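You operate a simulated robot arm through the tools that you are given. There is no shell and no other tool. Be economical: measure what you need, move in short steps, check, and stop when the job is done.

Carry out the task below with a simulated robot arm. There is one attempt and no reset: what you move stays moved.

JOB
Ease the long chain off to 4 on the round gauge, then screw down the yellow-topped brass cap.
Fine: green lever to FREE to turn the orange knob, back to HOLD after; the cap goes half a turn.

Only the result counts: the job must be done as asked and must still hold three seconds after the hand-in. Knocking over, shifting, dropping, spilling or breaking anything else fails it. Lids that push on must go on centred and level and be pressed home; caps that screw on are set level and turned clockwise until they are tight.

ROBOT AND FRAMES
A 6-joint arm with a two-finger parallel gripper, fixed in place. Base frame: the origin is at the foot of the arm, x ahead of it, y to its left, z up. Units: m, rad, N and s.
With the tool pointing down near the work surface it reaches from about 0.36 to 0.82 m from the base axis. Its first joint turns from -2.897 to 2.897 rad. Payload 3.91 kg.
The tool frame sits at the grasp point between the pads (the TCP): z along the fingers, y along the line on which they close. The tips reach 0.03 m beyond it. The gripper opens to 0.11 m. The fingers are 0.02 m wide and 0.01 m thick; the gripper's body (0.048 by 0.112 m) begins 0.055 m behind the TCP.
Orientation is told as [roll, pitch, yaw] about the base's x, y, z axes, in that order, counted from this pose: with the fingers straight down and closing along the base's y, the tool's x points along the base's -x, its y along +y and its z along -z.

CONTROLS
- The arm moves only by the tool apply_moves. Its argument "motion" is one flat list of numbers, 7 for each row, row after row: the shift along the base's x, y, z in m, then the turn, a rotation vector about the base's x, y, z in rad, then the gripper command, from -1 (shut) to 1 (fully open), values between in proportion. In form: [tx, ty, tz, wx, wy, wz, hand, tx, ty, tz, wx, wy, wz, hand, ...]. A call has 1 to 20 rows; each row is the pose to reach, as a shift and turn from the pose commanded when the call began. Each row takes 0.2 s and may step no farther than 0.05 m and 0.15 rad from the row before; otherwise, or with a gripper value out of range, the whole call is refused. A pose out of reach is approached as far as the arm can. The call stops where the force on the tool passes 40 N (or 10 N more than at its start, if that is more) or the arm is blocked; 0.2 s more then pass. The fingers move at their own pace (about 0.045 m/s each) and stop on an object; they squeeze with about 23 N. The grip force told is the motor's: it shows also when the fingers shut on nothing. Time passes only in rows, and 0.2 s behind the last, so rows that repeat a pose let the fingers close. It gives the time, the measured TCP pose, the force on the tool (base axes), the opening and the grip force at its end, in the units of the frame above (readings bear some noise), with the torque about the TCP (base axes, N m) and any sound that the robot's microphone picked up, and new pictures: "pictures" is both (left out), scene, wrist or none.
- Cameras (640 x 400 px; columns grow to the right, rows downward): "scene" is fixed at [0.0461, -0.4897, 1.7224]; the picture's right is [0.87, -0.50, 0.00], its down [-0.25, -0.43, -0.87] and it looks along [0.43, 0.75, -0.50] (base axes); focal length 327 px, centre (320, 200). "wrist" rides on the gripper at [0.077, 0.007, -0.114] in the tool frame; the picture's right is [-0.09, 1.00, 0.00], its down [-0.80, -0.07, -0.59] and it looks along [-0.59, -0.05, 0.80] (tool axes); focal length 270 px, centre (320, 200). There is no depth. A picture from a camera that has moved, and an enlarged one, comes with that camera's place and axes in the base frame and with its lens. The place of the scene camera against the robot may be out by one fixed shift of up to 0.018 m in any direction.
- slide_trunk(by): slides the trunk up (or, below 0, down) by that many m; the arm rides with it, the base frame stays. It gives what a move gives, with no picture.
- inspect(camera, box): a new picture of the part [left, top, right, bottom] of that camera's present view, enlarged. The clock stands still meanwhile.
- job_done(): hands the job in; it is judged then, once.

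Work in short steps. Places have to be worked out from the pictures, the camera data and where the tool is seen: move nearer, look again, correct. Check each grasp and each placing, and mend what went wrong. You have 120 turns and 200 pictures in all, those below and enlarged ones among them. Open the gripper and draw the arm clear of the work before you hand the job in, unless the task says otherwise; then end with one line.

The tools are called after "Request:" as name(argument=value, ...) on one line, values as JSON. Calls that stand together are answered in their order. apply_moves: Moves the arm, as the interface text tells. Its arguments: {"type":"object","properties":{"motion":{"type":"array"},"pictures":{"type":"string","enum":["both","scene","wrist","none"]}},"required":["motion"]} The other tools are called the same way: slide_trunk (by) slides the trunk up or down; inspect (camera, box) takes an enlarged picture of a part of a camera's view; job_done () hands the job in.

At the start:

```text
time_s: 0.0
tool_pos: [0.2877, 0.3183, 1.3512]
tcp_rot: [0.0, 0.001, 0.0]
contact_force: [0.3, 0.2, 0.3]
moment: [-0.02, 0.01, 0.01]
gripper_width: 0.1102
grip_force: 0.0
trunk travel left (down, up): [-0.55, 0.06]
```

scene: 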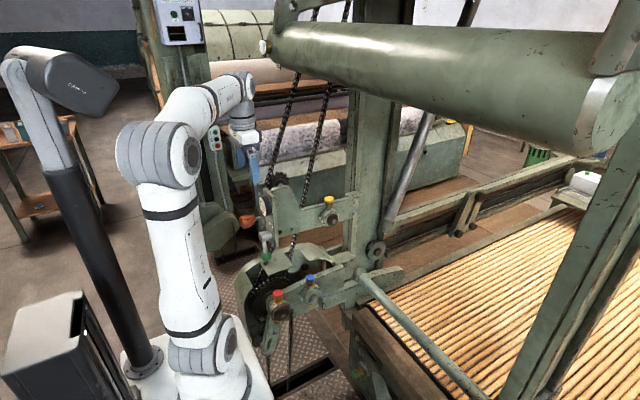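
wrist: 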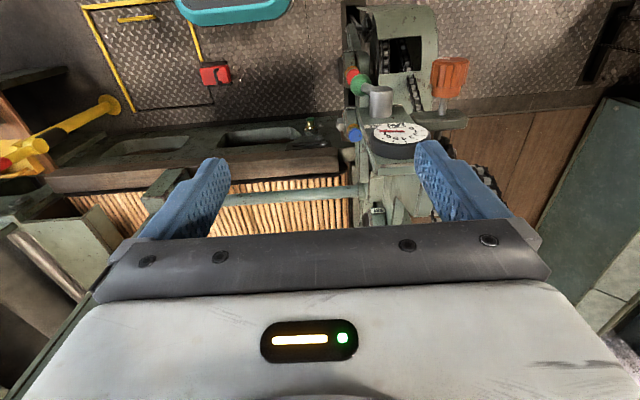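

The scene shows a machine with chain, gauge, colored caps and an orange knob; I take enlarged views to identify parts.

Request:
inspect(camera="scene", box=[220, 170, 380, 350])

Request:
inspect(camera="wrist", box=[280, 0, 500, 230])

```text
2.22 times, centred on (300, 260) of scene
camera zoom: at [0.0461, -0.4897, 1.7224], right [0.87, -0.5, 0.0], down [-0.25, -0.43, -0.87], along [0.43, 0.75, -0.5], focal length 728 px, centre (364, 67)
```

zoom: 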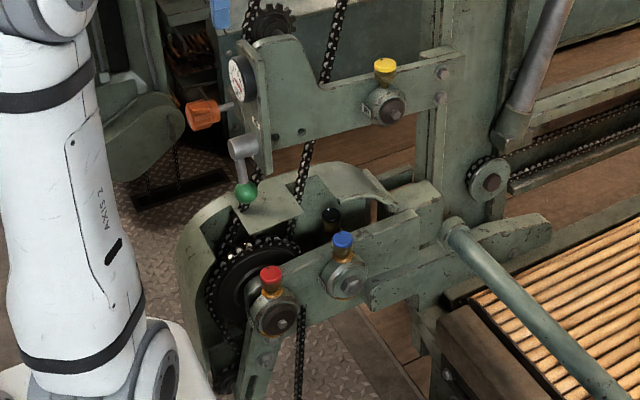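

```text
1.74 times, centred on (390, 115) of wrist
camera zoom: at [0.211, 0.3269, 1.4665], right [0.09, 1.0, 0.0], down [0.8, -0.07, 0.59], along [0.59, -0.05, -0.8], focal length 470 px, centre (198, 348)
```

zoom: 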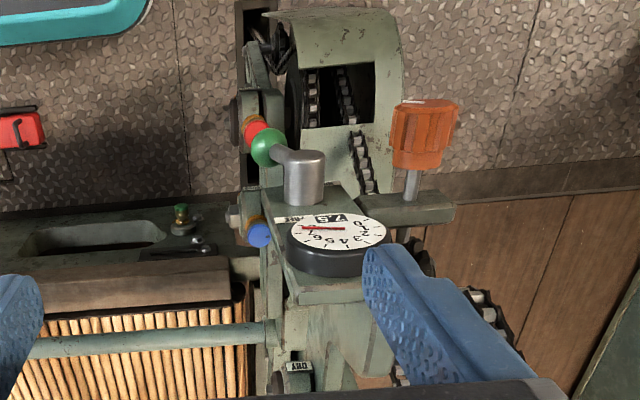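

Triangulated: gauge ≈ (0.34,0.405,1.18), knob ≈ (0.31,0.49,1.075), lever ball ≈ (0.33,0.386,0.98); their axes point toward −x. I reorient the tool to point along +x with the camera on top, first half.

Request:
apply_moves(motion=[0, 0, 0, 0.1, 0, -0.1, 1, 0, 0, 0, 0.2, 0, -0.2, 1, 0, 0, 0, 0.3, 0, -0.3, 1, 0, 0, 0, 0.4, 0, -0.4, 1, 0, 0, 0, 0.5, 0, -0.5, 1, -0.01, 0, 0, 0.6, 0, -0.6, 1, -0.02, 0, 0, 0.7, 0, -0.7, 1, -0.02, 0, 0, 0.8, 0, -0.8, 1, -0.02, 0, 0, 0.9, 0, -0.9, 1, -0.02, 0, 0, 1.0, 0, -1.0, 1])

```text
time_s: 2.2
tool_pos: [0.2671, 0.3185, 1.3523]
tcp_rot: [0.88, 0.437, -0.88]
contact_force: [-0.6, -0.6, 0.5]
moment: [-0.01, -0.02, 0.01]
gripper_width: 0.1098
grip_force: 0.2
trunk travel left (down, up): [-0.55, 0.06]
camera wrist: at [0.1796, 0.2943, 1.4559], right [0.75, 0.09, 0.66], down [0.16, -0.99, -0.05], along [0.64, 0.14, -0.75], focal length 270 px, centre (320, 200)
```

scene: 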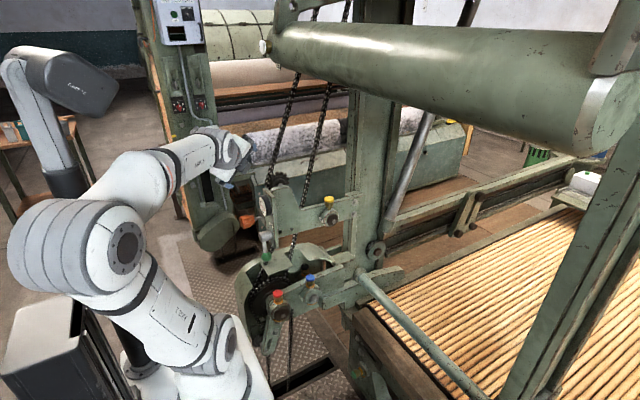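
wrist: 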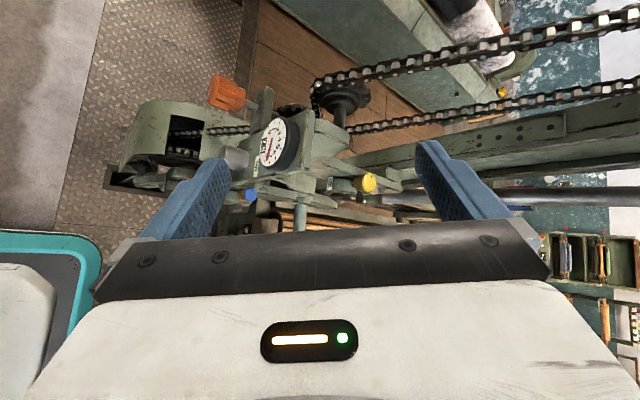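

Moving freely; finish the reorientation with the second half.

Request:
apply_moves(motion=[0, 0, 0, 0.1, 0, -0.1, 1, 0, 0, 0, 0.2, 0, -0.2, 1, 0, 0, 0, 0.3, 0, -0.3, 1, 0, 0, 0, 0.4, 0, -0.4, 1, 0, 0, 0, 0.5, 0, -0.5, 1, -0.01, 0, 0, 0.6, 0, -0.6, 1, -0.02, 0, 0, 0.7, 0, -0.7, 1, -0.02, 0, 0, 0.8, 0, -0.8, 1, -0.02, 0, 0, 0.9, 0, -0.9, 1, -0.02, 0, 0, 1.0, 0, -1.0, 1, -0.02, 0, 0, 1.1, 0, -1.1, 1, -0.02, 0, 0, 1.17, 0, -1.17, 1, -0.02, 0, 0, 1.2215, 0, -1.2215, 1, -0.02, 0, 0, 1.2215, 0, -1.2215, 1])

```text
time_s: 5.2
tool_pos: [0.2476, 0.3202, 1.3507]
tcp_rot: [-1.645, 1.568, 1.494]
contact_force: [0.1, -0.7, 0.0]
moment: [-0.03, -0.01, 0.02]
gripper_width: 0.1098
grip_force: 0.1
out of reach, approached as far as the arm can: row 3, 4, 5, 6, 7, 8
trunk travel left (down, up): [-0.55, 0.06]
camera wrist: at [0.1327, 0.3148, 1.4276], right [0.0, -1.0, -0.09], down [-0.59, 0.07, -0.8], along [0.8, 0.05, -0.59], focal length 270 px, centre (320, 200)
```

scene: 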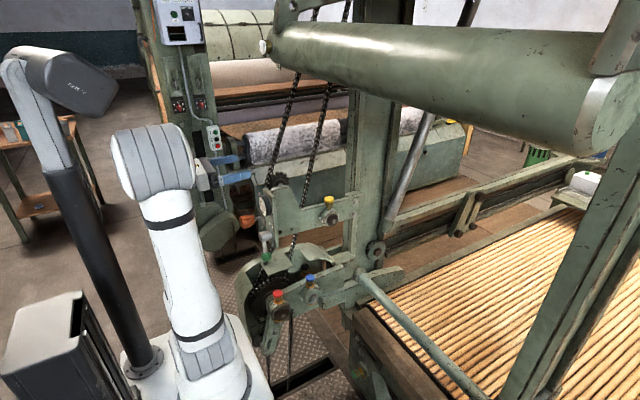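
wrist: 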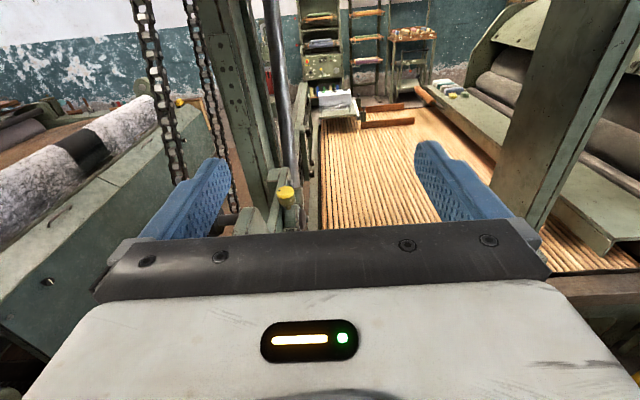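

Tool now points along +x with camera above. Slide the trunk down 0.15 and look at the gauge/lever region.

Request:
slide_trunk(by=-0.1)

Request:
apply_moves(motion=[-0.03, 0.03, 0, 0, 0, 0, 1, -0.05, 0.06, 0, 0, 0, 0, 1], pictures="wrist")

```text
time_s: 6.5
tool_pos: [0.2476, 0.3209, 1.2501]
tcp_rot: [-1.934, 1.57, 1.209]
contact_force: [-0.2, 0.1, -1.0]
moment: [-0.02, 0.02, -0.01]
gripper_width: 0.1101
grip_force: 0.1
trunk travel left (down, up): [-0.45, 0.16]
```

```text
time_s: 7.1
tool_pos: [0.1965, 0.3821, 1.2489]
tcp_rot: [1.914, 1.571, -1.228]
contact_force: [-0.9, 0.2, -0.8]
moment: [0.0, 0.0, 0.0]
gripper_width: 0.11
grip_force: 0.1
trunk travel left (down, up): [-0.45, 0.16]
camera wrist: at [0.0827, 0.3762, 1.3256], right [0.0, -1.0, -0.09], down [-0.59, 0.07, -0.8], along [0.8, 0.05, -0.59], focal length 270 px, centre (320, 200)
```

wrist: 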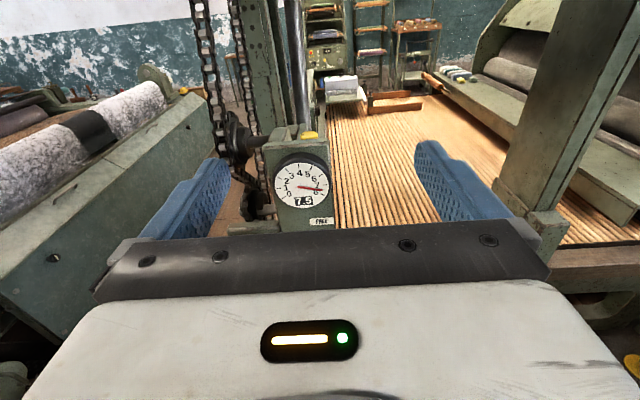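

Gauge reads ~7.5. Lower further to see lever and knob.

Request:
slide_trunk(by=-0.15)

Request:
inspect(camera="wrist", box=[120, 40, 480, 265])

```text
time_s: 8.9
tool_pos: [0.1971, 0.3808, 1.0985]
tcp_rot: [-1.834, 1.571, 1.309]
contact_force: [0.3, -0.2, 0.1]
moment: [0.03, 0.0, -0.02]
gripper_width: 0.1102
grip_force: 0.1
trunk travel left (down, up): [-0.3, 0.31]
```

```text
1.78 times, centred on (300, 152) of wrist
camera zoom: at [0.0832, 0.3751, 1.1759], right [0.0, -1.0, -0.09], down [-0.59, 0.07, -0.8], along [0.8, 0.05, -0.59], focal length 480 px, centre (356, 284)
```

zoom: 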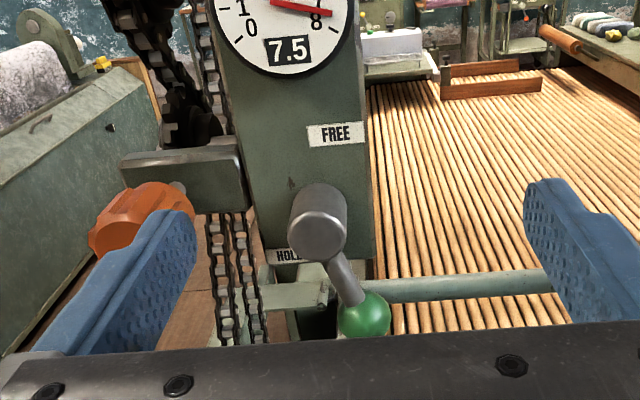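

Lever hub ≈ (0.337,0.41,1.035), ball ≈ (0.336,0.389,0.9625), HOLD = hanging down, FREE above right. I'll use closed fingers as a peg; first go lower at standoff and look.

Request:
apply_moves(motion=[0, 0.015, -0.03, 0, 0, 0, 0.5, 0, 0.03, -0.06, 0, 0, 0, 0, 0, 0.046, -0.09, 0, 0, 0, -0.5, 0, 0.046, -0.11, 0, 0, 0, -1, 0, 0.046, -0.136, 0, 0, 0, -1, 0, 0.046, -0.136, 0, 0, 0, -1, 0, 0.046, -0.136, 0, 0, 0, -1])

```text
time_s: 10.5
tool_pos: [0.1983, 0.4269, 0.9616]
tcp_rot: [3.123, 1.571, -0.02]
contact_force: [0.0, 0.5, -0.1]
moment: [0.0, 0.01, 0.03]
gripper_width: 0.0
grip_force: 22.5
trunk travel left (down, up): [-0.3, 0.31]
camera wrist: at [0.0832, 0.4218, 1.0399], right [0.0, -1.0, -0.09], down [-0.59, 0.07, -0.8], along [0.8, 0.05, -0.59], focal length 270 px, centre (320, 200)
```

scene: 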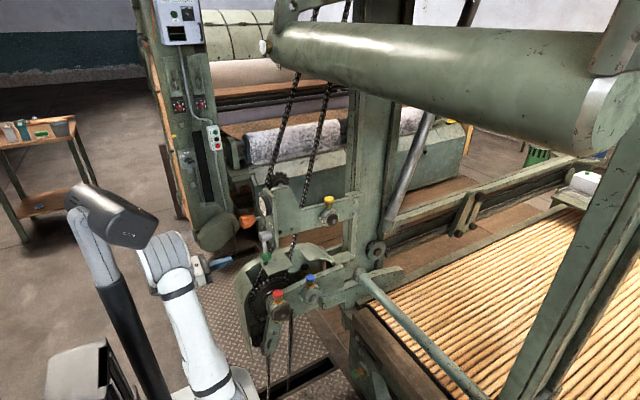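
wrist: 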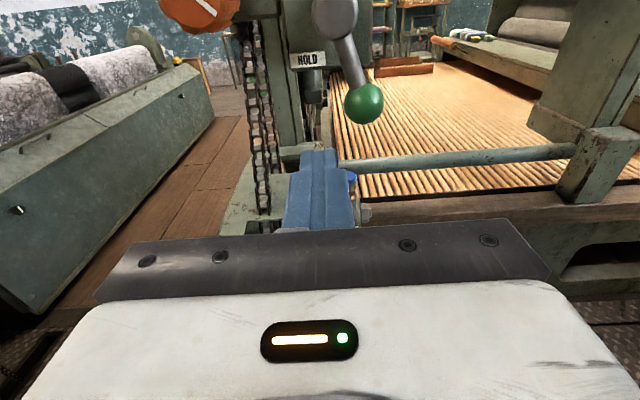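

Ball confirmed at (0.336,0.388,0.961). Advance the peg beside the ball on its +y side.

Request:
apply_moves(motion=[0.04, 0, 0.002, 0, 0, 0, -1, 0.08, 0, 0.002, 0, 0, 0, -1, 0.113, 0, 0.002, 0, 0, 0, -1])

```text
time_s: 11.3
tool_pos: [0.3112, 0.4243, 0.9662]
tcp_rot: [-1.781, 1.572, 1.359]
contact_force: [-0.4, 0.2, 0.4]
moment: [0.06, 0.04, 0.03]
gripper_width: 0.0
grip_force: 22.6
trunk travel left (down, up): [-0.3, 0.31]
camera wrist: at [0.1966, 0.4195, 1.0439], right [0.0, -1.0, -0.09], down [-0.59, 0.07, -0.8], along [0.8, 0.05, -0.59], focal length 270 px, centre (320, 200)
```

scene: 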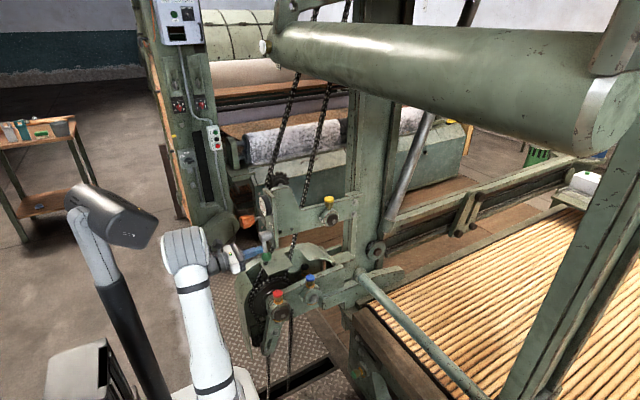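
wrist: 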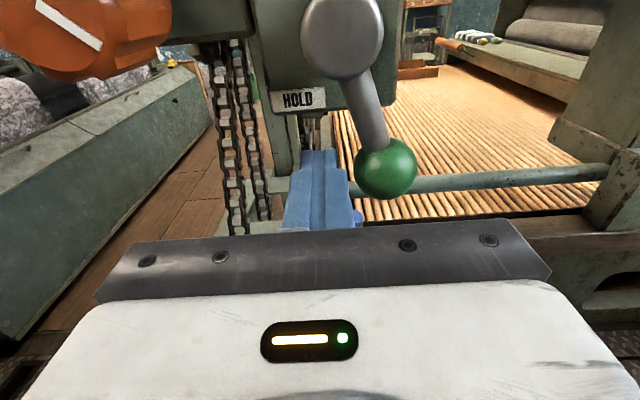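

Ball's right beside the peg. Push it toward −y along the arc about the hub.

Request:
apply_moves(motion=[0, -0.008, 0, 0, 0, 0, -1, 0, -0.016, 0, 0, 0, 0, -1, 0, -0.022, 0, 0, 0, 0, -1, 0, -0.0285, 0.001, 0, 0, 0, -1, 0, -0.035, 0.002, 0, 0, 0, -1, 0, -0.041, 0.004, 0, 0, 0, -1])

```text
time_s: 12.7
tool_pos: [0.3102, 0.3867, 0.9692]
tcp_rot: [-2.796, 1.57, 0.348]
contact_force: [0.9, 7.1, 7.5]
moment: [-0.09, -0.2, 0.24]
gripper_width: 0.0
grip_force: 22.9
trunk travel left (down, up): [-0.3, 0.31]
camera wrist: at [0.1957, 0.3797, 1.0469], right [0.0, -1.0, -0.09], down [-0.59, 0.07, -0.8], along [0.8, 0.05, -0.59], focal length 270 px, centre (320, 200)
```

scene: 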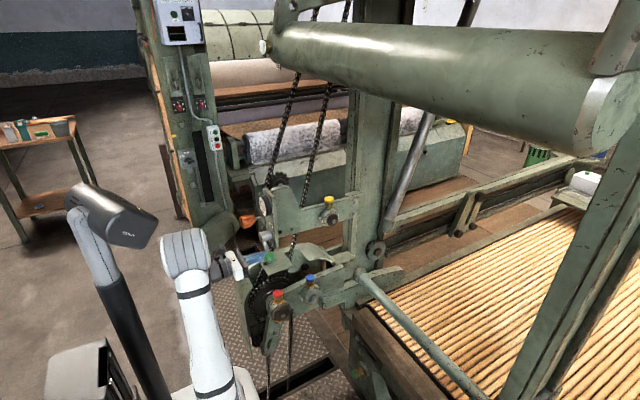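
wrist: 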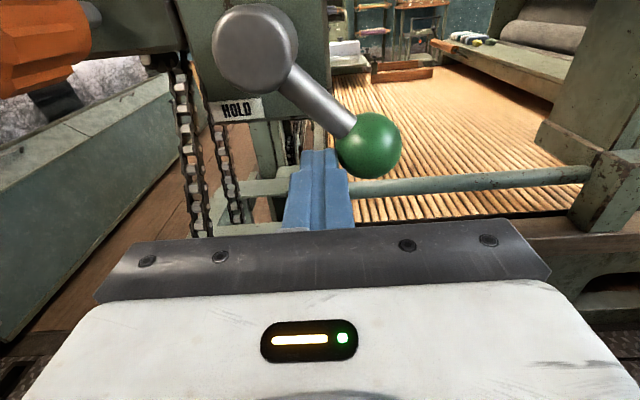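

The lever swings freely. Continue along the arc.

Request:
apply_moves(motion=[0, -0.008, 0.004, 0, 0, 0, -1, 0, -0.0163, 0.0085, 0, 0, 0, -1, 0, -0.021, 0.0125, 0, 0, 0, -1, 0, -0.026, 0.0165, 0, 0, 0, -1, 0, -0.03, 0.021, 0, 0, 0, -1, 0, -0.034, 0.026, 0, 0, 0, -1, 0, -0.037, 0.0315, 0, 0, 0, -1, 0, -0.04, 0.037, 0, 0, 0, -1])

```text
time_s: 14.5
tool_pos: [0.3098, 0.3452, 1.0055]
tcp_rot: [-2.358, 1.571, 0.781]
contact_force: [-0.1, -0.9, 0.6]
moment: [0.02, -0.01, -0.02]
gripper_width: 0.0002
grip_force: 23.2
trunk travel left (down, up): [-0.3, 0.31]
camera wrist: at [0.1957, 0.3391, 1.0828], right [0.0, -1.0, -0.09], down [-0.59, 0.07, -0.8], along [0.8, 0.05, -0.59], focal length 270 px, centre (320, 200)
```

scene: 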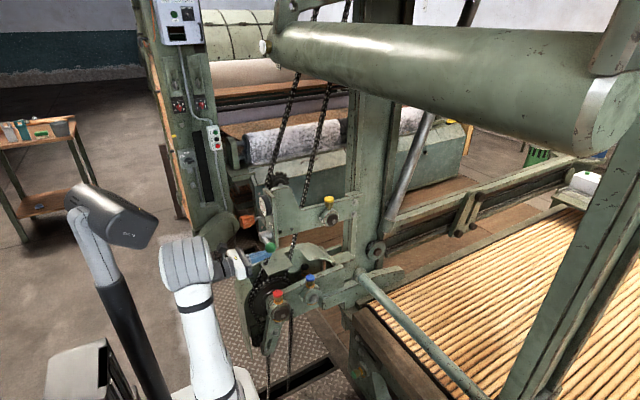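
wrist: 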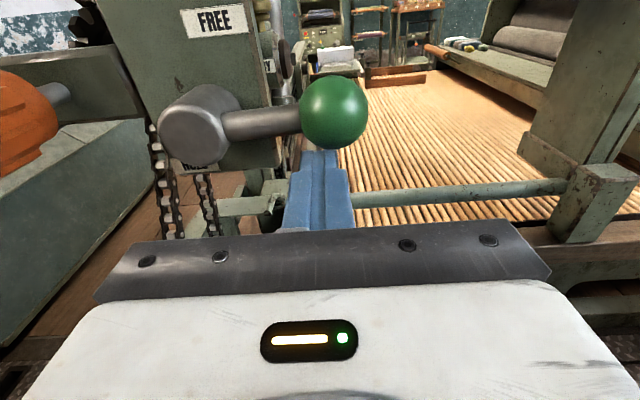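

Ball now horizontal. Push on to find whether the FREE stop is here or further.

Request:
apply_moves(motion=[0, -0.0025, 0.006, 0, 0, 0, -1, 0, -0.0045, 0.012, 0, 0, 0, -1, 0, -0.006, 0.018, 0, 0, 0, -1, 0, -0.007, 0.025, 0, 0, 0, -1])

```text
time_s: 15.0
tool_pos: [0.3095, 0.343, 1.0069]
tcp_rot: [0.732, 1.551, -2.404]
contact_force: [-1.0, 7.3, -16.9]
moment: [0.04, 0.42, 0.34]
gripper_width: 0.0
grip_force: 23.5
trunk travel left (down, up): [-0.3, 0.31]
stopped in row 2: the force on the tool passed its limit at 47 N (the readings are from after the stop); the commanded pose is now the measured one
camera wrist: at [0.1968, 0.3388, 1.0861], right [0.0, -1.0, -0.07], down [-0.61, 0.06, -0.79], along [0.8, 0.05, -0.6], focal length 270 px, centre (320, 200)
```

scene: 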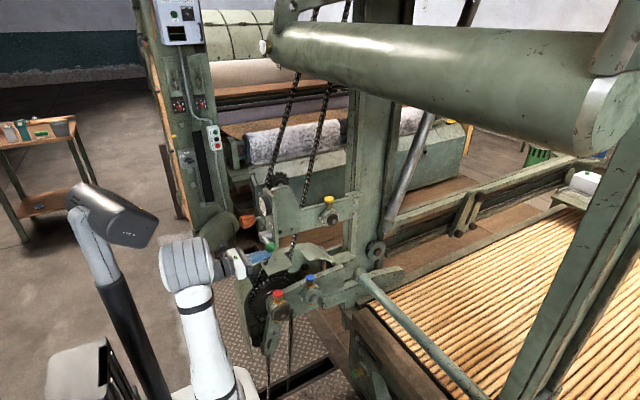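
wrist: 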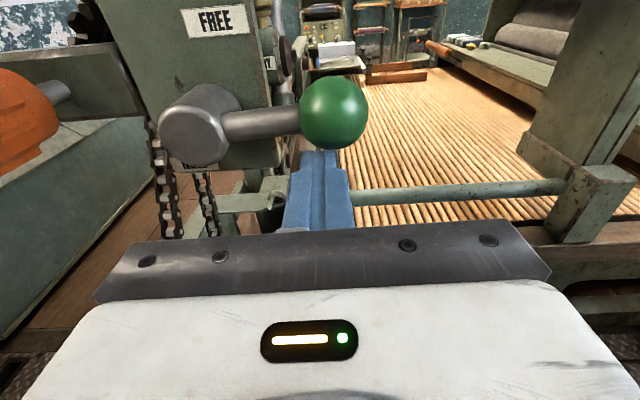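

FREE stop reached. Back off, open, and move in front of the knob at standoff.

Request:
apply_moves(motion=[-0.005, 0, -0.012, 0, 0, 0, -1, -0.05, 0, -0.012, 0, 0, 0, -1, -0.1, 0, -0.012, 0, 0, 0, -1, -0.14, 0.0, -0.012, 0, 0, 0, 0, -0.14, 0.04, 0.01, 0, 0, 0, 0.5, -0.14, 0.08, 0.03, 0, 0, 0, 1, -0.14, 0.12, 0.05, 0, 0, 0, 1, -0.14, 0.15, 0.068, 0, 0, 0, 1])

```text
time_s: 16.8
tool_pos: [0.1692, 0.4923, 1.0771]
tcp_rot: [0.722, 1.556, -2.419]
contact_force: [0.4, -1.0, -0.1]
moment: [-0.01, 0.0, 0.01]
gripper_width: 0.102
grip_force: 0.0
trunk travel left (down, up): [-0.3, 0.31]
camera wrist: at [0.0571, 0.4881, 1.1557], right [0.0, -1.0, -0.08], down [-0.6, 0.06, -0.8], along [0.8, 0.05, -0.6], focal length 270 px, centre (320, 200)
```

scene: 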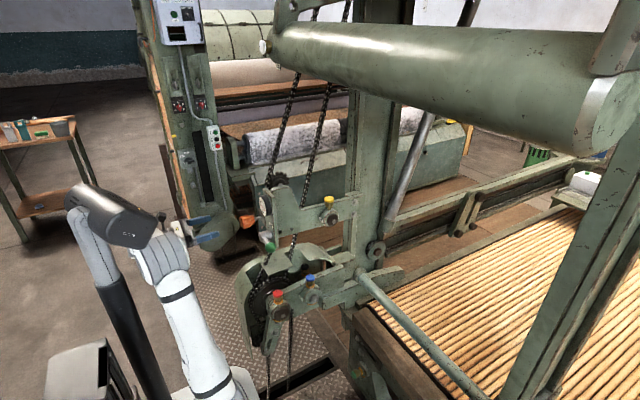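
wrist: 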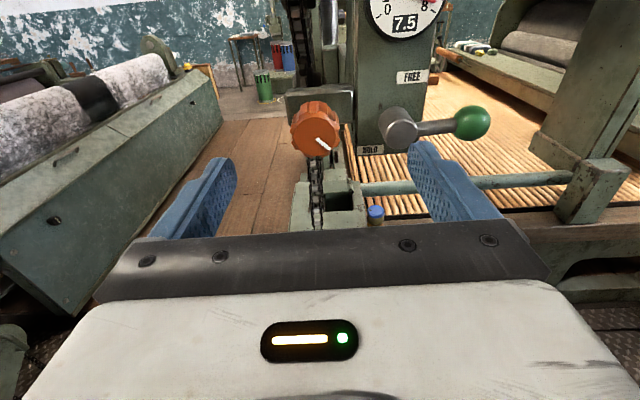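

Request:
inspect(camera="wrist", box=[260, 0, 460, 200])

```text
2.00 times, centred on (360, 100) of wrist
camera zoom: at [0.0571, 0.4881, 1.1557], right [0.0, -1.0, -0.08], down [-0.6, 0.06, -0.8], along [0.8, 0.05, -0.6], focal length 541 px, centre (240, 400)
```

zoom: 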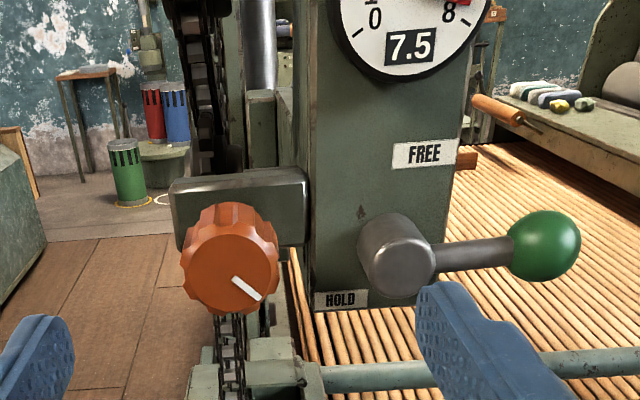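

Knob face ≈ (0.298,0.503,1.05), radius ≈ 0.022. Check whether the scene camera can read the gauge when zoomed.

Request:
inspect(camera="scene", box=[230, 180, 294, 220])

```text
10.00 times, centred on (262, 200) of scene
camera zoom: at [0.0461, -0.4897, 1.7224], right [0.87, -0.5, 0.0], down [-0.25, -0.43, -0.87], along [0.43, 0.75, -0.5], focal length 3274 px, centre (900, 200)
```

zoom: 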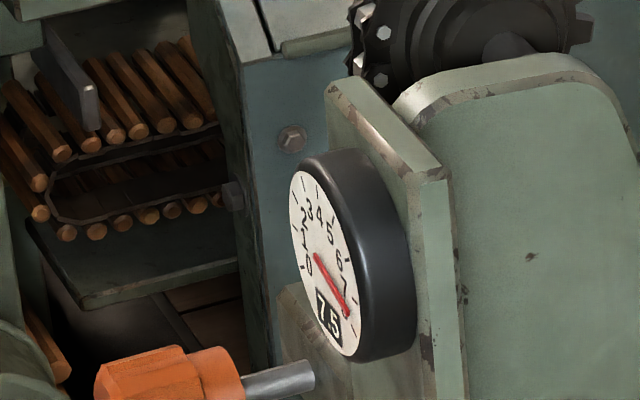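

The gauge reads well from the scene camera (7.5). Move onto the knob: align, then advance partway and check.

Request:
apply_moves(motion=[0.02, 0.011, -0.027, 0, 0, 0, 1, 0.06, 0.011, -0.027, 0, 0, 0, 1, 0.08, 0.011, -0.027, 0, 0, 0, 1], pictures="wrist")

```text
time_s: 17.6
tool_pos: [0.2498, 0.5034, 1.0499]
tcp_rot: [0.645, 1.559, -2.493]
contact_force: [0.1, 0.4, -0.4]
moment: [0.04, 0.02, -0.01]
gripper_width: 0.1101
grip_force: 0.2
trunk travel left (down, up): [-0.3, 0.31]
camera wrist: at [0.1367, 0.4977, 1.1281], right [0.0, -1.0, -0.08], down [-0.6, 0.06, -0.8], along [0.8, 0.05, -0.6], focal length 270 px, centre (320, 200)
```

wrist: 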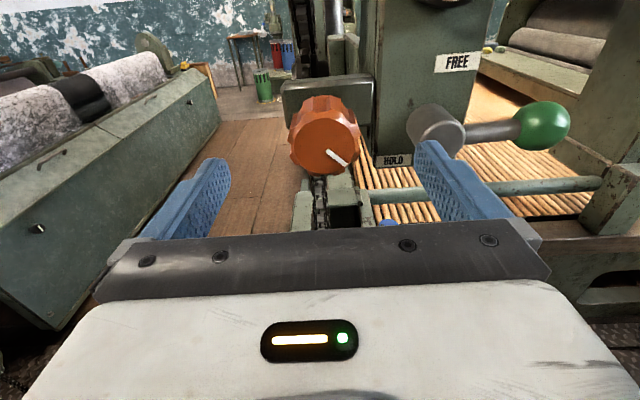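

Knob face centred at (0.298,0.504,1.051). Advance and close.

Request:
apply_moves(motion=[0.03, 0, 0, 0, 0, 0, 0.4, 0.05, 0, 0, 0, 0, 0, 0.1, 0.05, 0, 0, 0, 0, 0, -1, 0.05, 0, 0, 0, 0, 0, -1, 0.05, 0, 0, 0, 0, 0, -1, 0.05, 0, 0, 0, 0, 0, -1], pictures="wrist")

```text
time_s: 19.0
tool_pos: [0.2996, 0.5001, 1.0508]
tcp_rot: [0.586, 1.56, -2.555]
contact_force: [-2.7, -26.3, -6.8]
moment: [0.03, -0.37, -0.35]
gripper_width: 0.048
grip_force: 45.3
trunk travel left (down, up): [-0.3, 0.31]
camera wrist: at [0.1856, 0.4951, 1.1287], right [0.0, -1.0, -0.08], down [-0.6, 0.07, -0.8], along [0.8, 0.05, -0.6], focal length 270 px, centre (320, 200)
```

wrist: 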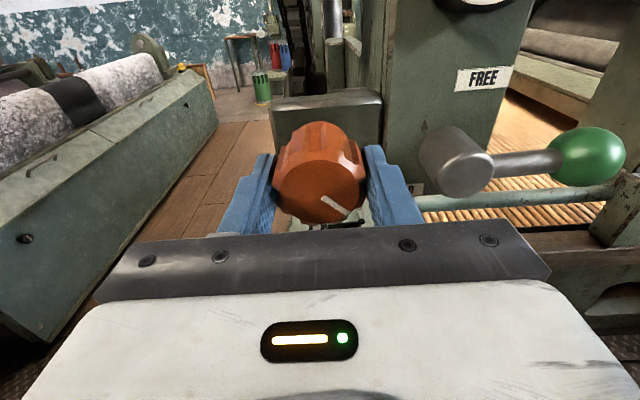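

Gripped (48 mm), but a −26 N side load says the knob is a few mm nearer −y. Shift slightly to centre.

Request:
apply_moves(motion=[0, -0.004, 0, 0, 0, 0, -1, 0, -0.005, 0, 0, 0, 0, -1], pictures="none")

```text
time_s: 19.6
tool_pos: [0.2989, 0.5005, 1.0497]
tcp_rot: [0.65, 1.556, -2.486]
contact_force: [-0.3, 4.4, -2.2]
moment: [0.01, 0.65, -0.77]
gripper_width: 0.048
grip_force: 45.1
trunk travel left (down, up): [-0.3, 0.31]
```

Centred. Turn a test 0.3 rad counterclockwise (negative about +x) and read the gauge.

Request:
apply_moves(motion=[0, 0, 0, -0.1, 0, 0, -1, 0, 0, 0, -0.2, 0, 0, -1, 0, 0, 0, -0.3, 0, 0, -1], pictures="wrist")

Request:
inspect(camera="scene", box=[246, 190, 294, 220])

```text
time_s: 20.4
tool_pos: [0.2992, 0.4991, 1.0491]
tcp_rot: [1.541, 1.261, -1.597]
contact_force: [-5.7, 11.5, 0.8]
moment: [0.01, 0.59, -0.04]
gripper_width: 0.0478
grip_force: 45.3
trunk travel left (down, up): [-0.3, 0.31]
camera wrist: at [0.1853, 0.5179, 1.127], right [0.0, -0.98, 0.22], down [-0.6, -0.18, -0.78], along [0.8, -0.13, -0.59], focal length 270 px, centre (320, 200)
```

wrist: 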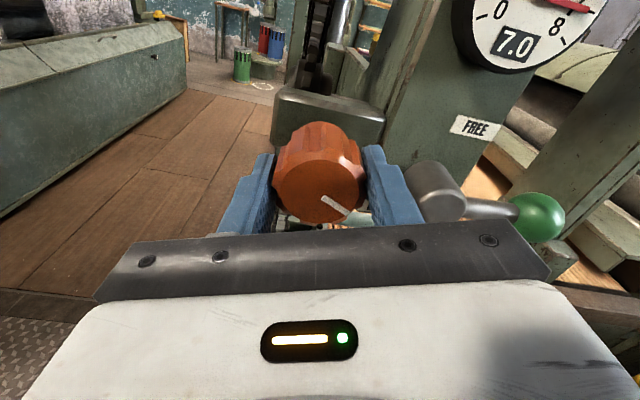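

```text
13.33 times, centred on (270, 205) of scene
camera zoom: at [0.0461, -0.4897, 1.7224], right [0.87, -0.5, 0.0], down [-0.25, -0.43, -0.87], along [0.43, 0.75, -0.5], focal length 4365 px, centre (987, 133)
```

zoom: 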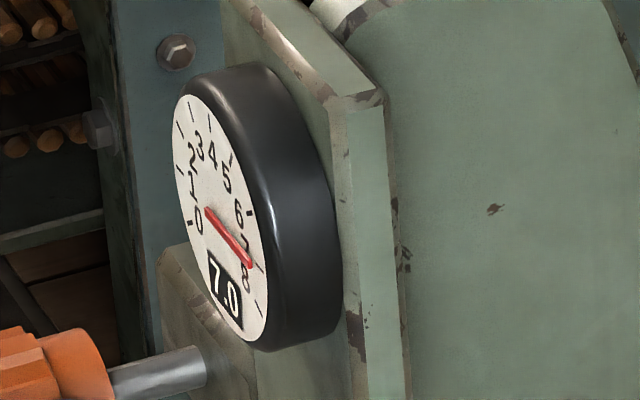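

Right direction: 7.0 after 0.3 rad. Continue 0.75 rad more, then check.

Request:
apply_moves(motion=[0, 0, 0, -0.1, 0, 0, -1, 0, 0, 0, -0.2, 0, 0, -1, 0, 0, 0, -0.3, 0, 0, -1, 0, 0, 0, -0.4, 0, 0, -1, 0, 0, 0, -0.5, 0, 0, -1, 0, 0, 0, -0.6, 0, 0, -1, 0, 0, 0, -0.7, 0, 0, -1, 0, 0, 0, -0.75, 0, 0, -1], pictures="none")

Request:
inspect(camera="scene", box=[246, 190, 294, 220])

```text
time_s: 22.2
tool_pos: [0.2984, 0.4979, 1.0508]
tcp_rot: [1.565, 0.511, -1.581]
contact_force: [0.3, 17.7, 17.4]
moment: [-0.04, 0.12, -0.7]
gripper_width: 0.0477
grip_force: 44.4
trunk travel left (down, up): [-0.3, 0.31]
```

```text
13.33 times, centred on (270, 205) of scene
camera zoom: at [0.0461, -0.4897, 1.7224], right [0.87, -0.5, 0.0], down [-0.25, -0.43, -0.87], along [0.43, 0.75, -0.5], focal length 4365 px, centre (987, 133)
```

zoom: 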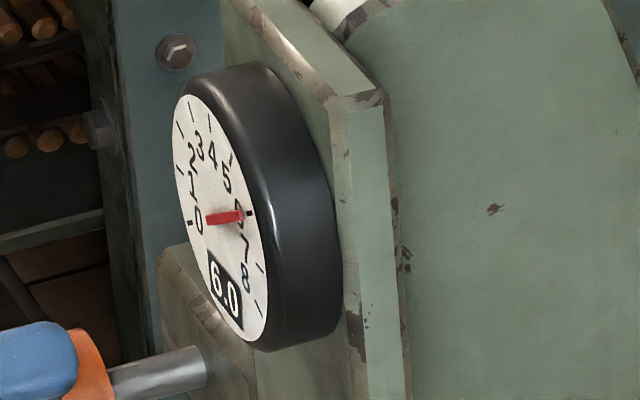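

6.0 now. Relieve the side load by a small shift, then turn 0.75 rad further.

Request:
apply_moves(motion=[0, 0.003, 0.003, 0, 0, 0, -1, 0, 0.003, 0.003, -0.1, 0, 0, -1, 0, 0.003, 0.003, -0.2, 0, 0, -1, 0, 0.003, 0.003, -0.3, 0, 0, -1, 0, 0.003, 0.003, -0.4, 0, 0, -1, 0, 0.003, 0.003, -0.5, 0, 0, -1, 0, 0.003, 0.003, -0.6, 0, 0, -1, 0, 0.003, 0.003, -0.7, 0, 0, -1], pictures="none")

Request:
inspect(camera="scene", box=[246, 190, 294, 220])

```text
time_s: 24.0
tool_pos: [0.2988, 0.5006, 1.0513]
tcp_rot: [1.566, -0.158, -1.58]
contact_force: [-5.1, -0.6, -5.9]
moment: [0.01, -1.18, -0.4]
gripper_width: 0.0479
grip_force: 45.3
trunk travel left (down, up): [-0.3, 0.31]
stopped in row 8: the force on the tool passed its limit at 41 N (the readings are from after the stop); the commanded pose is now the measured one
```

```text
13.33 times, centred on (270, 205) of scene
camera zoom: at [0.0461, -0.4897, 1.7224], right [0.87, -0.5, 0.0], down [-0.25, -0.43, -0.87], along [0.43, 0.75, -0.5], focal length 4365 px, centre (987, 133)
```

zoom: 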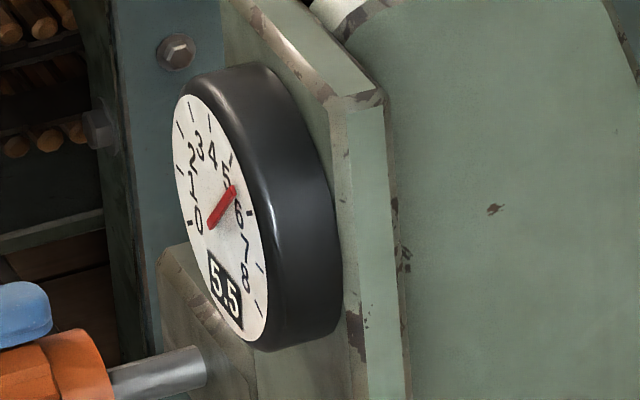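

Stopped by force at 5.5 on the gauge; look from the wrist to see why.

Request:
apply_moves(motion=[0, 0, 0, 0, 0, 0, -1])

```text
time_s: 24.4
tool_pos: [0.2988, 0.5013, 1.0506]
tcp_rot: [1.565, -0.161, -1.583]
contact_force: [-4.7, -1.1, -7.4]
moment: [0.0, -1.06, -0.18]
gripper_width: 0.0475
grip_force: 44.6
trunk travel left (down, up): [-0.3, 0.31]
camera wrist: at [0.1857, 0.5809, 1.0465], right [0.01, 0.07, 1.0], down [-0.6, -0.8, 0.06], along [0.8, -0.6, 0.04], focal length 270 px, centre (320, 200)
```

scene: 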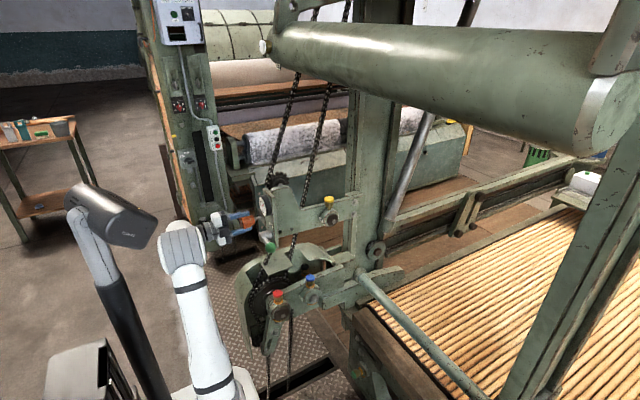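
wrist: 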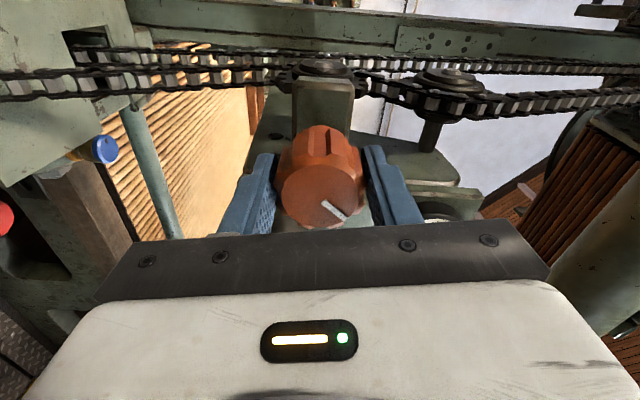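

Grip is fine, nothing blocking. Continue 0.4 rad.

Request:
apply_moves(motion=[0, 0, 0, -0.1, 0, 0, -1, 0, 0, 0, -0.2, 0, 0, -1, 0, 0, 0, -0.3, 0, 0, -1, 0, 0, 0, -0.4, 0, 0, -1], pictures="none")

Request:
inspect(camera="scene", box=[246, 190, 294, 220])

```text
time_s: 25.4
tool_pos: [0.2985, 0.5, 1.0508]
tcp_rot: [1.571, -0.561, -1.584]
contact_force: [-4.3, -2.4, -12.6]
moment: [0.02, -1.1, 0.53]
gripper_width: 0.0477
grip_force: 45.1
trunk travel left (down, up): [-0.3, 0.31]
```

```text
13.33 times, centred on (270, 205) of scene
camera zoom: at [0.0461, -0.4897, 1.7224], right [0.87, -0.5, 0.0], down [-0.25, -0.43, -0.87], along [0.43, 0.75, -0.5], focal length 4365 px, centre (987, 133)
```

zoom: 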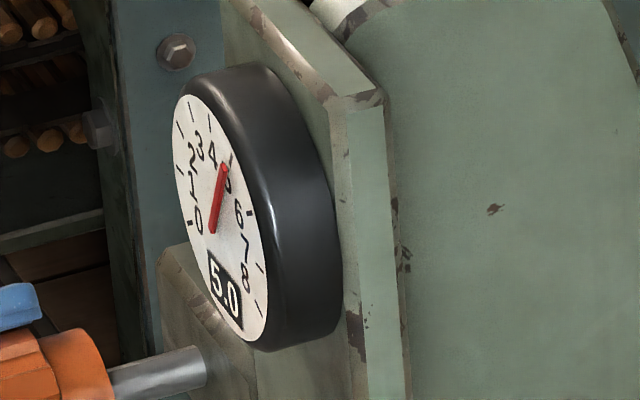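

5.0 now. Turn another 0.4 rad.

Request:
apply_moves(motion=[0, 0, 0, -0.1, 0, 0, -1, 0, 0, 0, -0.2, 0, 0, -1, 0, 0, 0, -0.3, 0, 0, -1, 0, 0, 0, -0.4, 0, 0, -1], pictures="none")

Request:
inspect(camera="scene", box=[246, 190, 294, 220])

```text
time_s: 26.4
tool_pos: [0.2989, 0.501, 1.0499]
tcp_rot: [1.578, -0.96, -1.588]
contact_force: [-8.0, -6.3, -19.2]
moment: [0.02, -0.18, -0.02]
gripper_width: 0.0477
grip_force: 44.8
trunk travel left (down, up): [-0.3, 0.31]
```

```text
13.33 times, centred on (270, 205) of scene
camera zoom: at [0.0461, -0.4897, 1.7224], right [0.87, -0.5, 0.0], down [-0.25, -0.43, -0.87], along [0.43, 0.75, -0.5], focal length 4365 px, centre (987, 133)
```

zoom: 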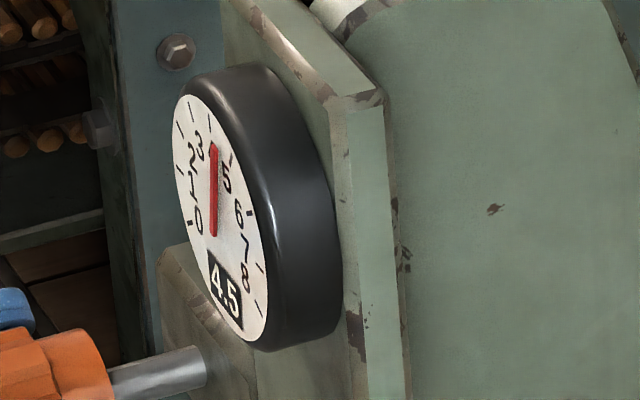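

Close: 4.5 by readout, needle near 4.2–4.5. Turn another 0.2 rad.

Request:
apply_moves(motion=[0, 0, 0, -0.1, 0, 0, -1, 0, 0, 0, -0.2, 0, 0, -1, 0, 0, 0, -0.2, 0, 0, -1], pictures="none")

Request:
inspect(camera="scene", box=[246, 190, 294, 220])

```text
time_s: 27.2
tool_pos: [0.2985, 0.5003, 1.05]
tcp_rot: [1.585, -1.162, -1.594]
contact_force: [-12.5, -13.3, -30.8]
moment: [0.02, -0.69, 0.49]
gripper_width: 0.0476
grip_force: 45.3
trunk travel left (down, up): [-0.3, 0.31]
```

```text
13.33 times, centred on (270, 205) of scene
camera zoom: at [0.0461, -0.4897, 1.7224], right [0.87, -0.5, 0.0], down [-0.25, -0.43, -0.87], along [0.43, 0.75, -0.5], focal length 4365 px, centre (987, 133)
```

zoom: 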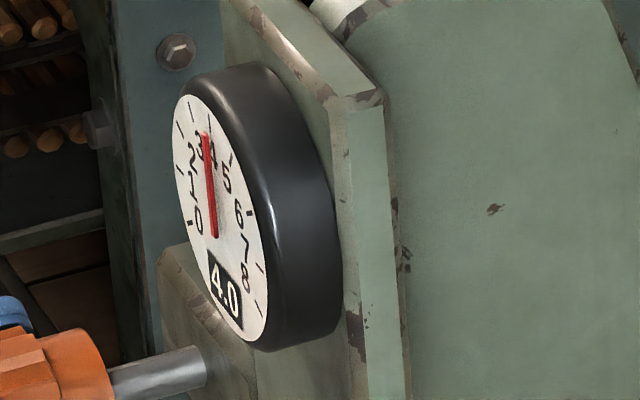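

Readout 4.0. Release gently, back off, and start rolling the wrist back so I can see the gauge square-on.

Request:
apply_moves(motion=[0, 0, 0, 0, 0, 0, -0.2, 0, 0, 0, 0, 0, 0, 0.3, -0.02, 0, 0, 0, 0, 0, 0.6, -0.06, 0, 0, 0, 0, 0, 0.6, -0.1, 0, 0, 0.1, 0, 0, 0.6, -0.12, 0, 0, 0.2, 0, 0, 0.6, -0.12, 0, 0, 0.35, 0, 0, 0.4, -0.12, 0, 0, 0.5, 0, 0, 0.2, -0.12, 0, 0, 0.65, 0, 0, 0, -0.12, 0, 0, 0.8, 0, 0, -0.5, -0.12, 0, 0, 0.95, 0, 0, -1, -0.12, 0, 0, 1.1, 0, 0, -1, -0.12, 0, 0, 1.25, 0, 0, -1, -0.12, 0, 0, 1.4, 0, 0, -1, -0.12, 0, 0, 1.55, 0, 0, -1], pictures="wrist")

Request:
inspect(camera="scene", box=[246, 190, 294, 220])

```text
time_s: 30.4
tool_pos: [0.1804, 0.501, 1.0516]
tcp_rot: [1.561, 0.395, -1.582]
contact_force: [0.6, 0.0, 0.1]
moment: [0.03, -0.01, 0.03]
gripper_width: 0.0
grip_force: 23.3
trunk travel left (down, up): [-0.3, 0.31]
camera wrist: at [0.0666, 0.5716, 1.0887], right [0.01, -0.47, 0.89], down [-0.6, -0.71, -0.37], along [0.8, -0.53, -0.28], focal length 270 px, centre (320, 200)
```

wrist: 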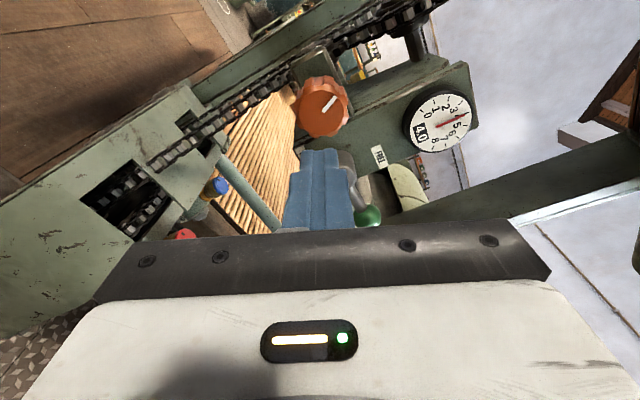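

```text
13.33 times, centred on (270, 205) of scene
camera zoom: at [0.0461, -0.4897, 1.7224], right [0.87, -0.5, 0.0], down [-0.25, -0.43, -0.87], along [0.43, 0.75, -0.5], focal length 4365 px, centre (987, 133)
```

zoom: 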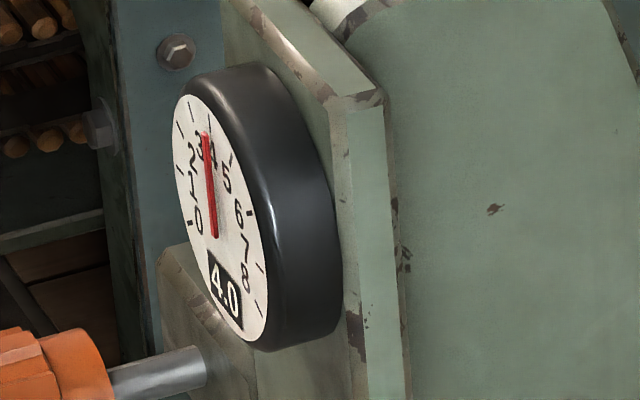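

Held on release. Zoom the wrist view of the gauge for the exact needle position.

Request:
inspect(camera="wrist", box=[390, 80, 490, 160])

```text
5.00 times, centred on (440, 120) of wrist
camera zoom: at [0.0666, 0.5716, 1.0887], right [0.01, -0.47, 0.89], down [-0.6, -0.71, -0.37], along [0.8, -0.53, -0.28], focal length 1351 px, centre (-280, 600)
```

zoom: 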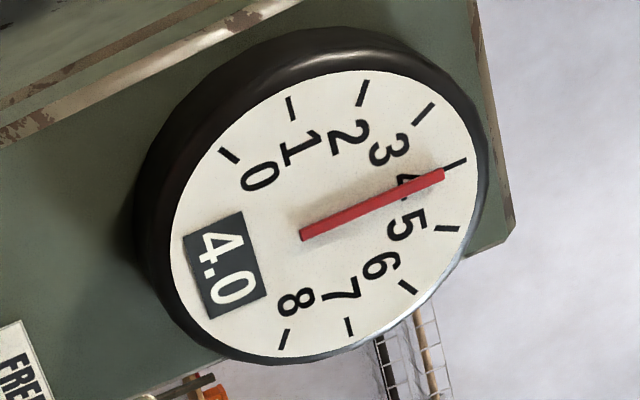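

Needle sits on 4. Now roll upright and move to above the lever ball at standoff, fingers closed.

Request:
apply_moves(motion=[0, -0.02, 0.005, 0.14, 0, 0, -1, 0, -0.04, 0.01, 0.28, 0, 0, -1, 0, -0.06, 0.015, 0.42, 0, 0, -1, 0, -0.08, 0.02, 0.56, 0, 0, -1, 0, -0.1, 0.025, 0.7, 0, 0, -1, 0, -0.12, 0.03, 0.84, 0, 0, -1, 0, -0.14, 0.035, 0.98, 0, 0, -1, 0, -0.156, 0.035, 1.1, 0, 0, -1, 0, -0.156, 0.035, 1.17, 0, 0, -1], pictures="wrist")

```text
time_s: 32.4
tool_pos: [0.1797, 0.3439, 1.0853]
tcp_rot: [0.506, 1.559, -2.633]
contact_force: [-0.1, -0.4, 0.1]
moment: [-0.02, -0.03, -0.02]
gripper_width: 0.0001
grip_force: 23.2
trunk travel left (down, up): [-0.3, 0.31]
camera wrist: at [0.0669, 0.3386, 1.165], right [0.01, -1.0, -0.08], down [-0.6, 0.06, -0.8], along [0.8, 0.05, -0.6], focal length 270 px, centre (320, 200)
```

wrist: 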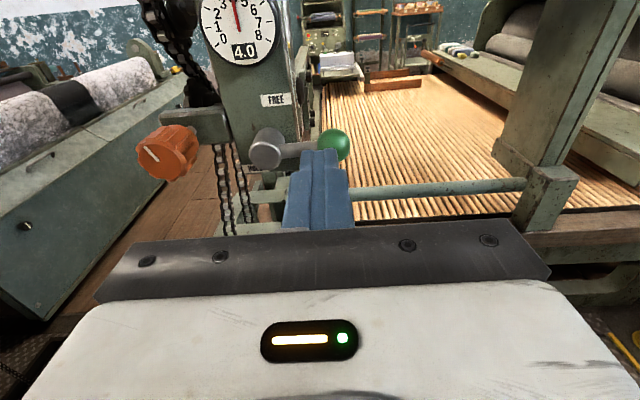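

Advance above the ball (z≈1.078).

Request:
apply_moves(motion=[0.04, 0, -0.006, 0, 0, 0, -1, 0.08, 0, -0.006, 0, 0, 0, -1, 0.11, 0, -0.006, 0, 0, 0, -1, 0.13, 0, -0.006, 0, 0, 0, -1], pictures="wrist")

```text
time_s: 33.4
tool_pos: [0.3081, 0.3453, 1.0814]
tcp_rot: [0.633, 1.557, -2.502]
contact_force: [-1.0, 0.5, -0.5]
moment: [-0.03, 0.0, 0.02]
gripper_width: 0.0
grip_force: 23.0
trunk travel left (down, up): [-0.3, 0.31]
camera wrist: at [0.1958, 0.3401, 1.1597], right [0.01, -1.0, -0.08], down [-0.6, 0.06, -0.8], along [0.8, 0.05, -0.6], focal length 270 px, centre (320, 200)
```

wrist: 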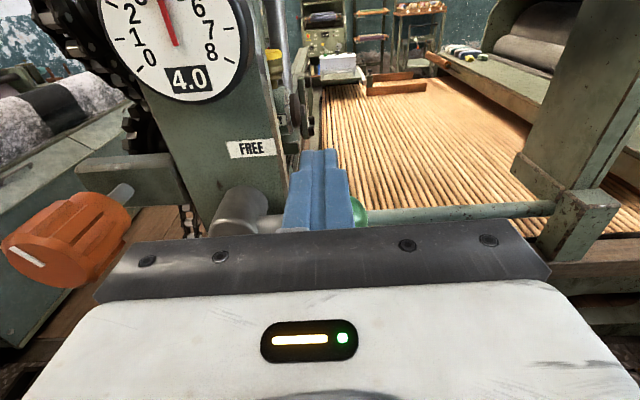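

Peg is above the ball; push it down the arc.

Request:
apply_moves(motion=[0, 0, -0.0136, 0, 0, 0, -1, 0, -0.0018, -0.0195, 0, 0, 0, -1, 0, -0.0035, -0.0254, 0, 0, 0, -1, 0, -0.005, -0.0315, 0, 0, 0, -1, 0, -0.006, -0.0377, 0, 0, 0, -1, 0, -0.006, -0.044, 0, 0, 0, -1, 0, -0.006, -0.05, 0, 0, 0, -1, 0, -0.0048, -0.0563, 0, 0, 0, -1, 0, -0.0035, -0.0626, 0, 0, 0, -1, 0, -0.0018, -0.0685, 0, 0, 0, -1, 0, 0, -0.0744, 0, 0, 0, -1], pictures="wrist")

```text
time_s: 35.8
tool_pos: [0.3096, 0.3461, 1.0059]
tcp_rot: [0.657, 1.559, -2.476]
contact_force: [0.0, 2.1, 3.1]
moment: [0.05, -0.12, 0.09]
gripper_width: 0.0
grip_force: 23.2
trunk travel left (down, up): [-0.3, 0.31]
camera wrist: at [0.1957, 0.3394, 1.0844], right [0.01, -1.0, -0.08], down [-0.6, 0.06, -0.8], along [0.8, 0.05, -0.6], focal length 270 px, centre (320, 200)
```

wrist: 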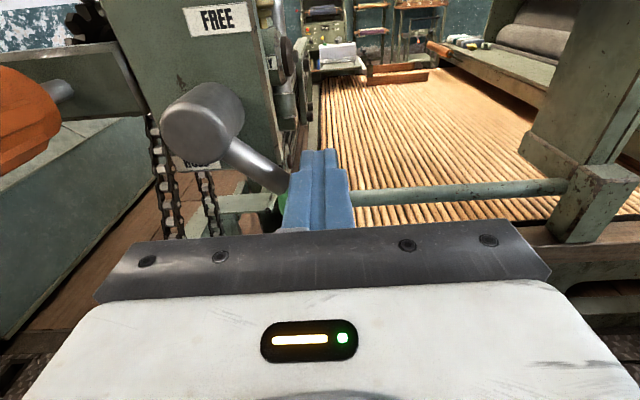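

Lever following. Continue to the HOLD stop.

Request:
apply_moves(motion=[0, 0.0035, -0.0055, 0, 0, 0, -1, 0, 0.007, -0.011, 0, 0, 0, -1, 0, 0.011, -0.016, 0, 0, 0, -1, 0, 0.015, -0.0205, 0, 0, 0, -1, 0, 0.0197, -0.025, 0, 0, 0, -1, 0, 0.0247, -0.0286, 0, 0, 0, -1, 0, 0.03, -0.032, 0, 0, 0, -1, 0, 0.0356, -0.035, 0, 0, 0, -1], pictures="wrist")

```text
time_s: 37.3
tool_pos: [0.3104, 0.3644, 0.9812]
tcp_rot: [1.176, 1.568, -1.974]
contact_force: [-9.0, -20.7, 14.7]
moment: [-0.08, -0.29, -0.52]
gripper_width: 0.0001
grip_force: 22.6
trunk travel left (down, up): [-0.3, 0.31]
stopped in row 7: the force on the tool passed its limit at 46 N (the readings are from after the stop); the commanded pose is now the measured one
camera wrist: at [0.1963, 0.3606, 1.0581], right [-0.01, -1.0, -0.09], down [-0.59, 0.07, -0.8], along [0.8, 0.04, -0.59], focal length 270 px, centre (320, 200)
```

wrist: 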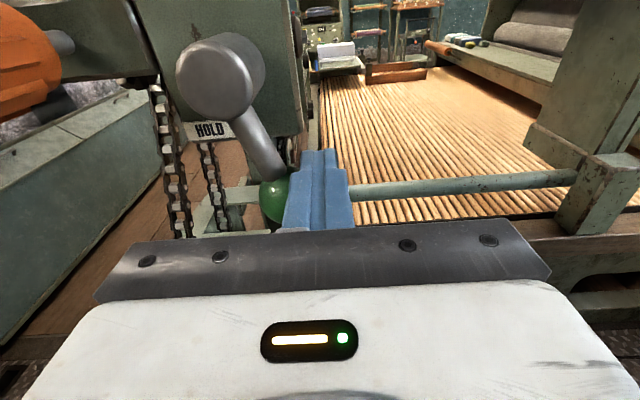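

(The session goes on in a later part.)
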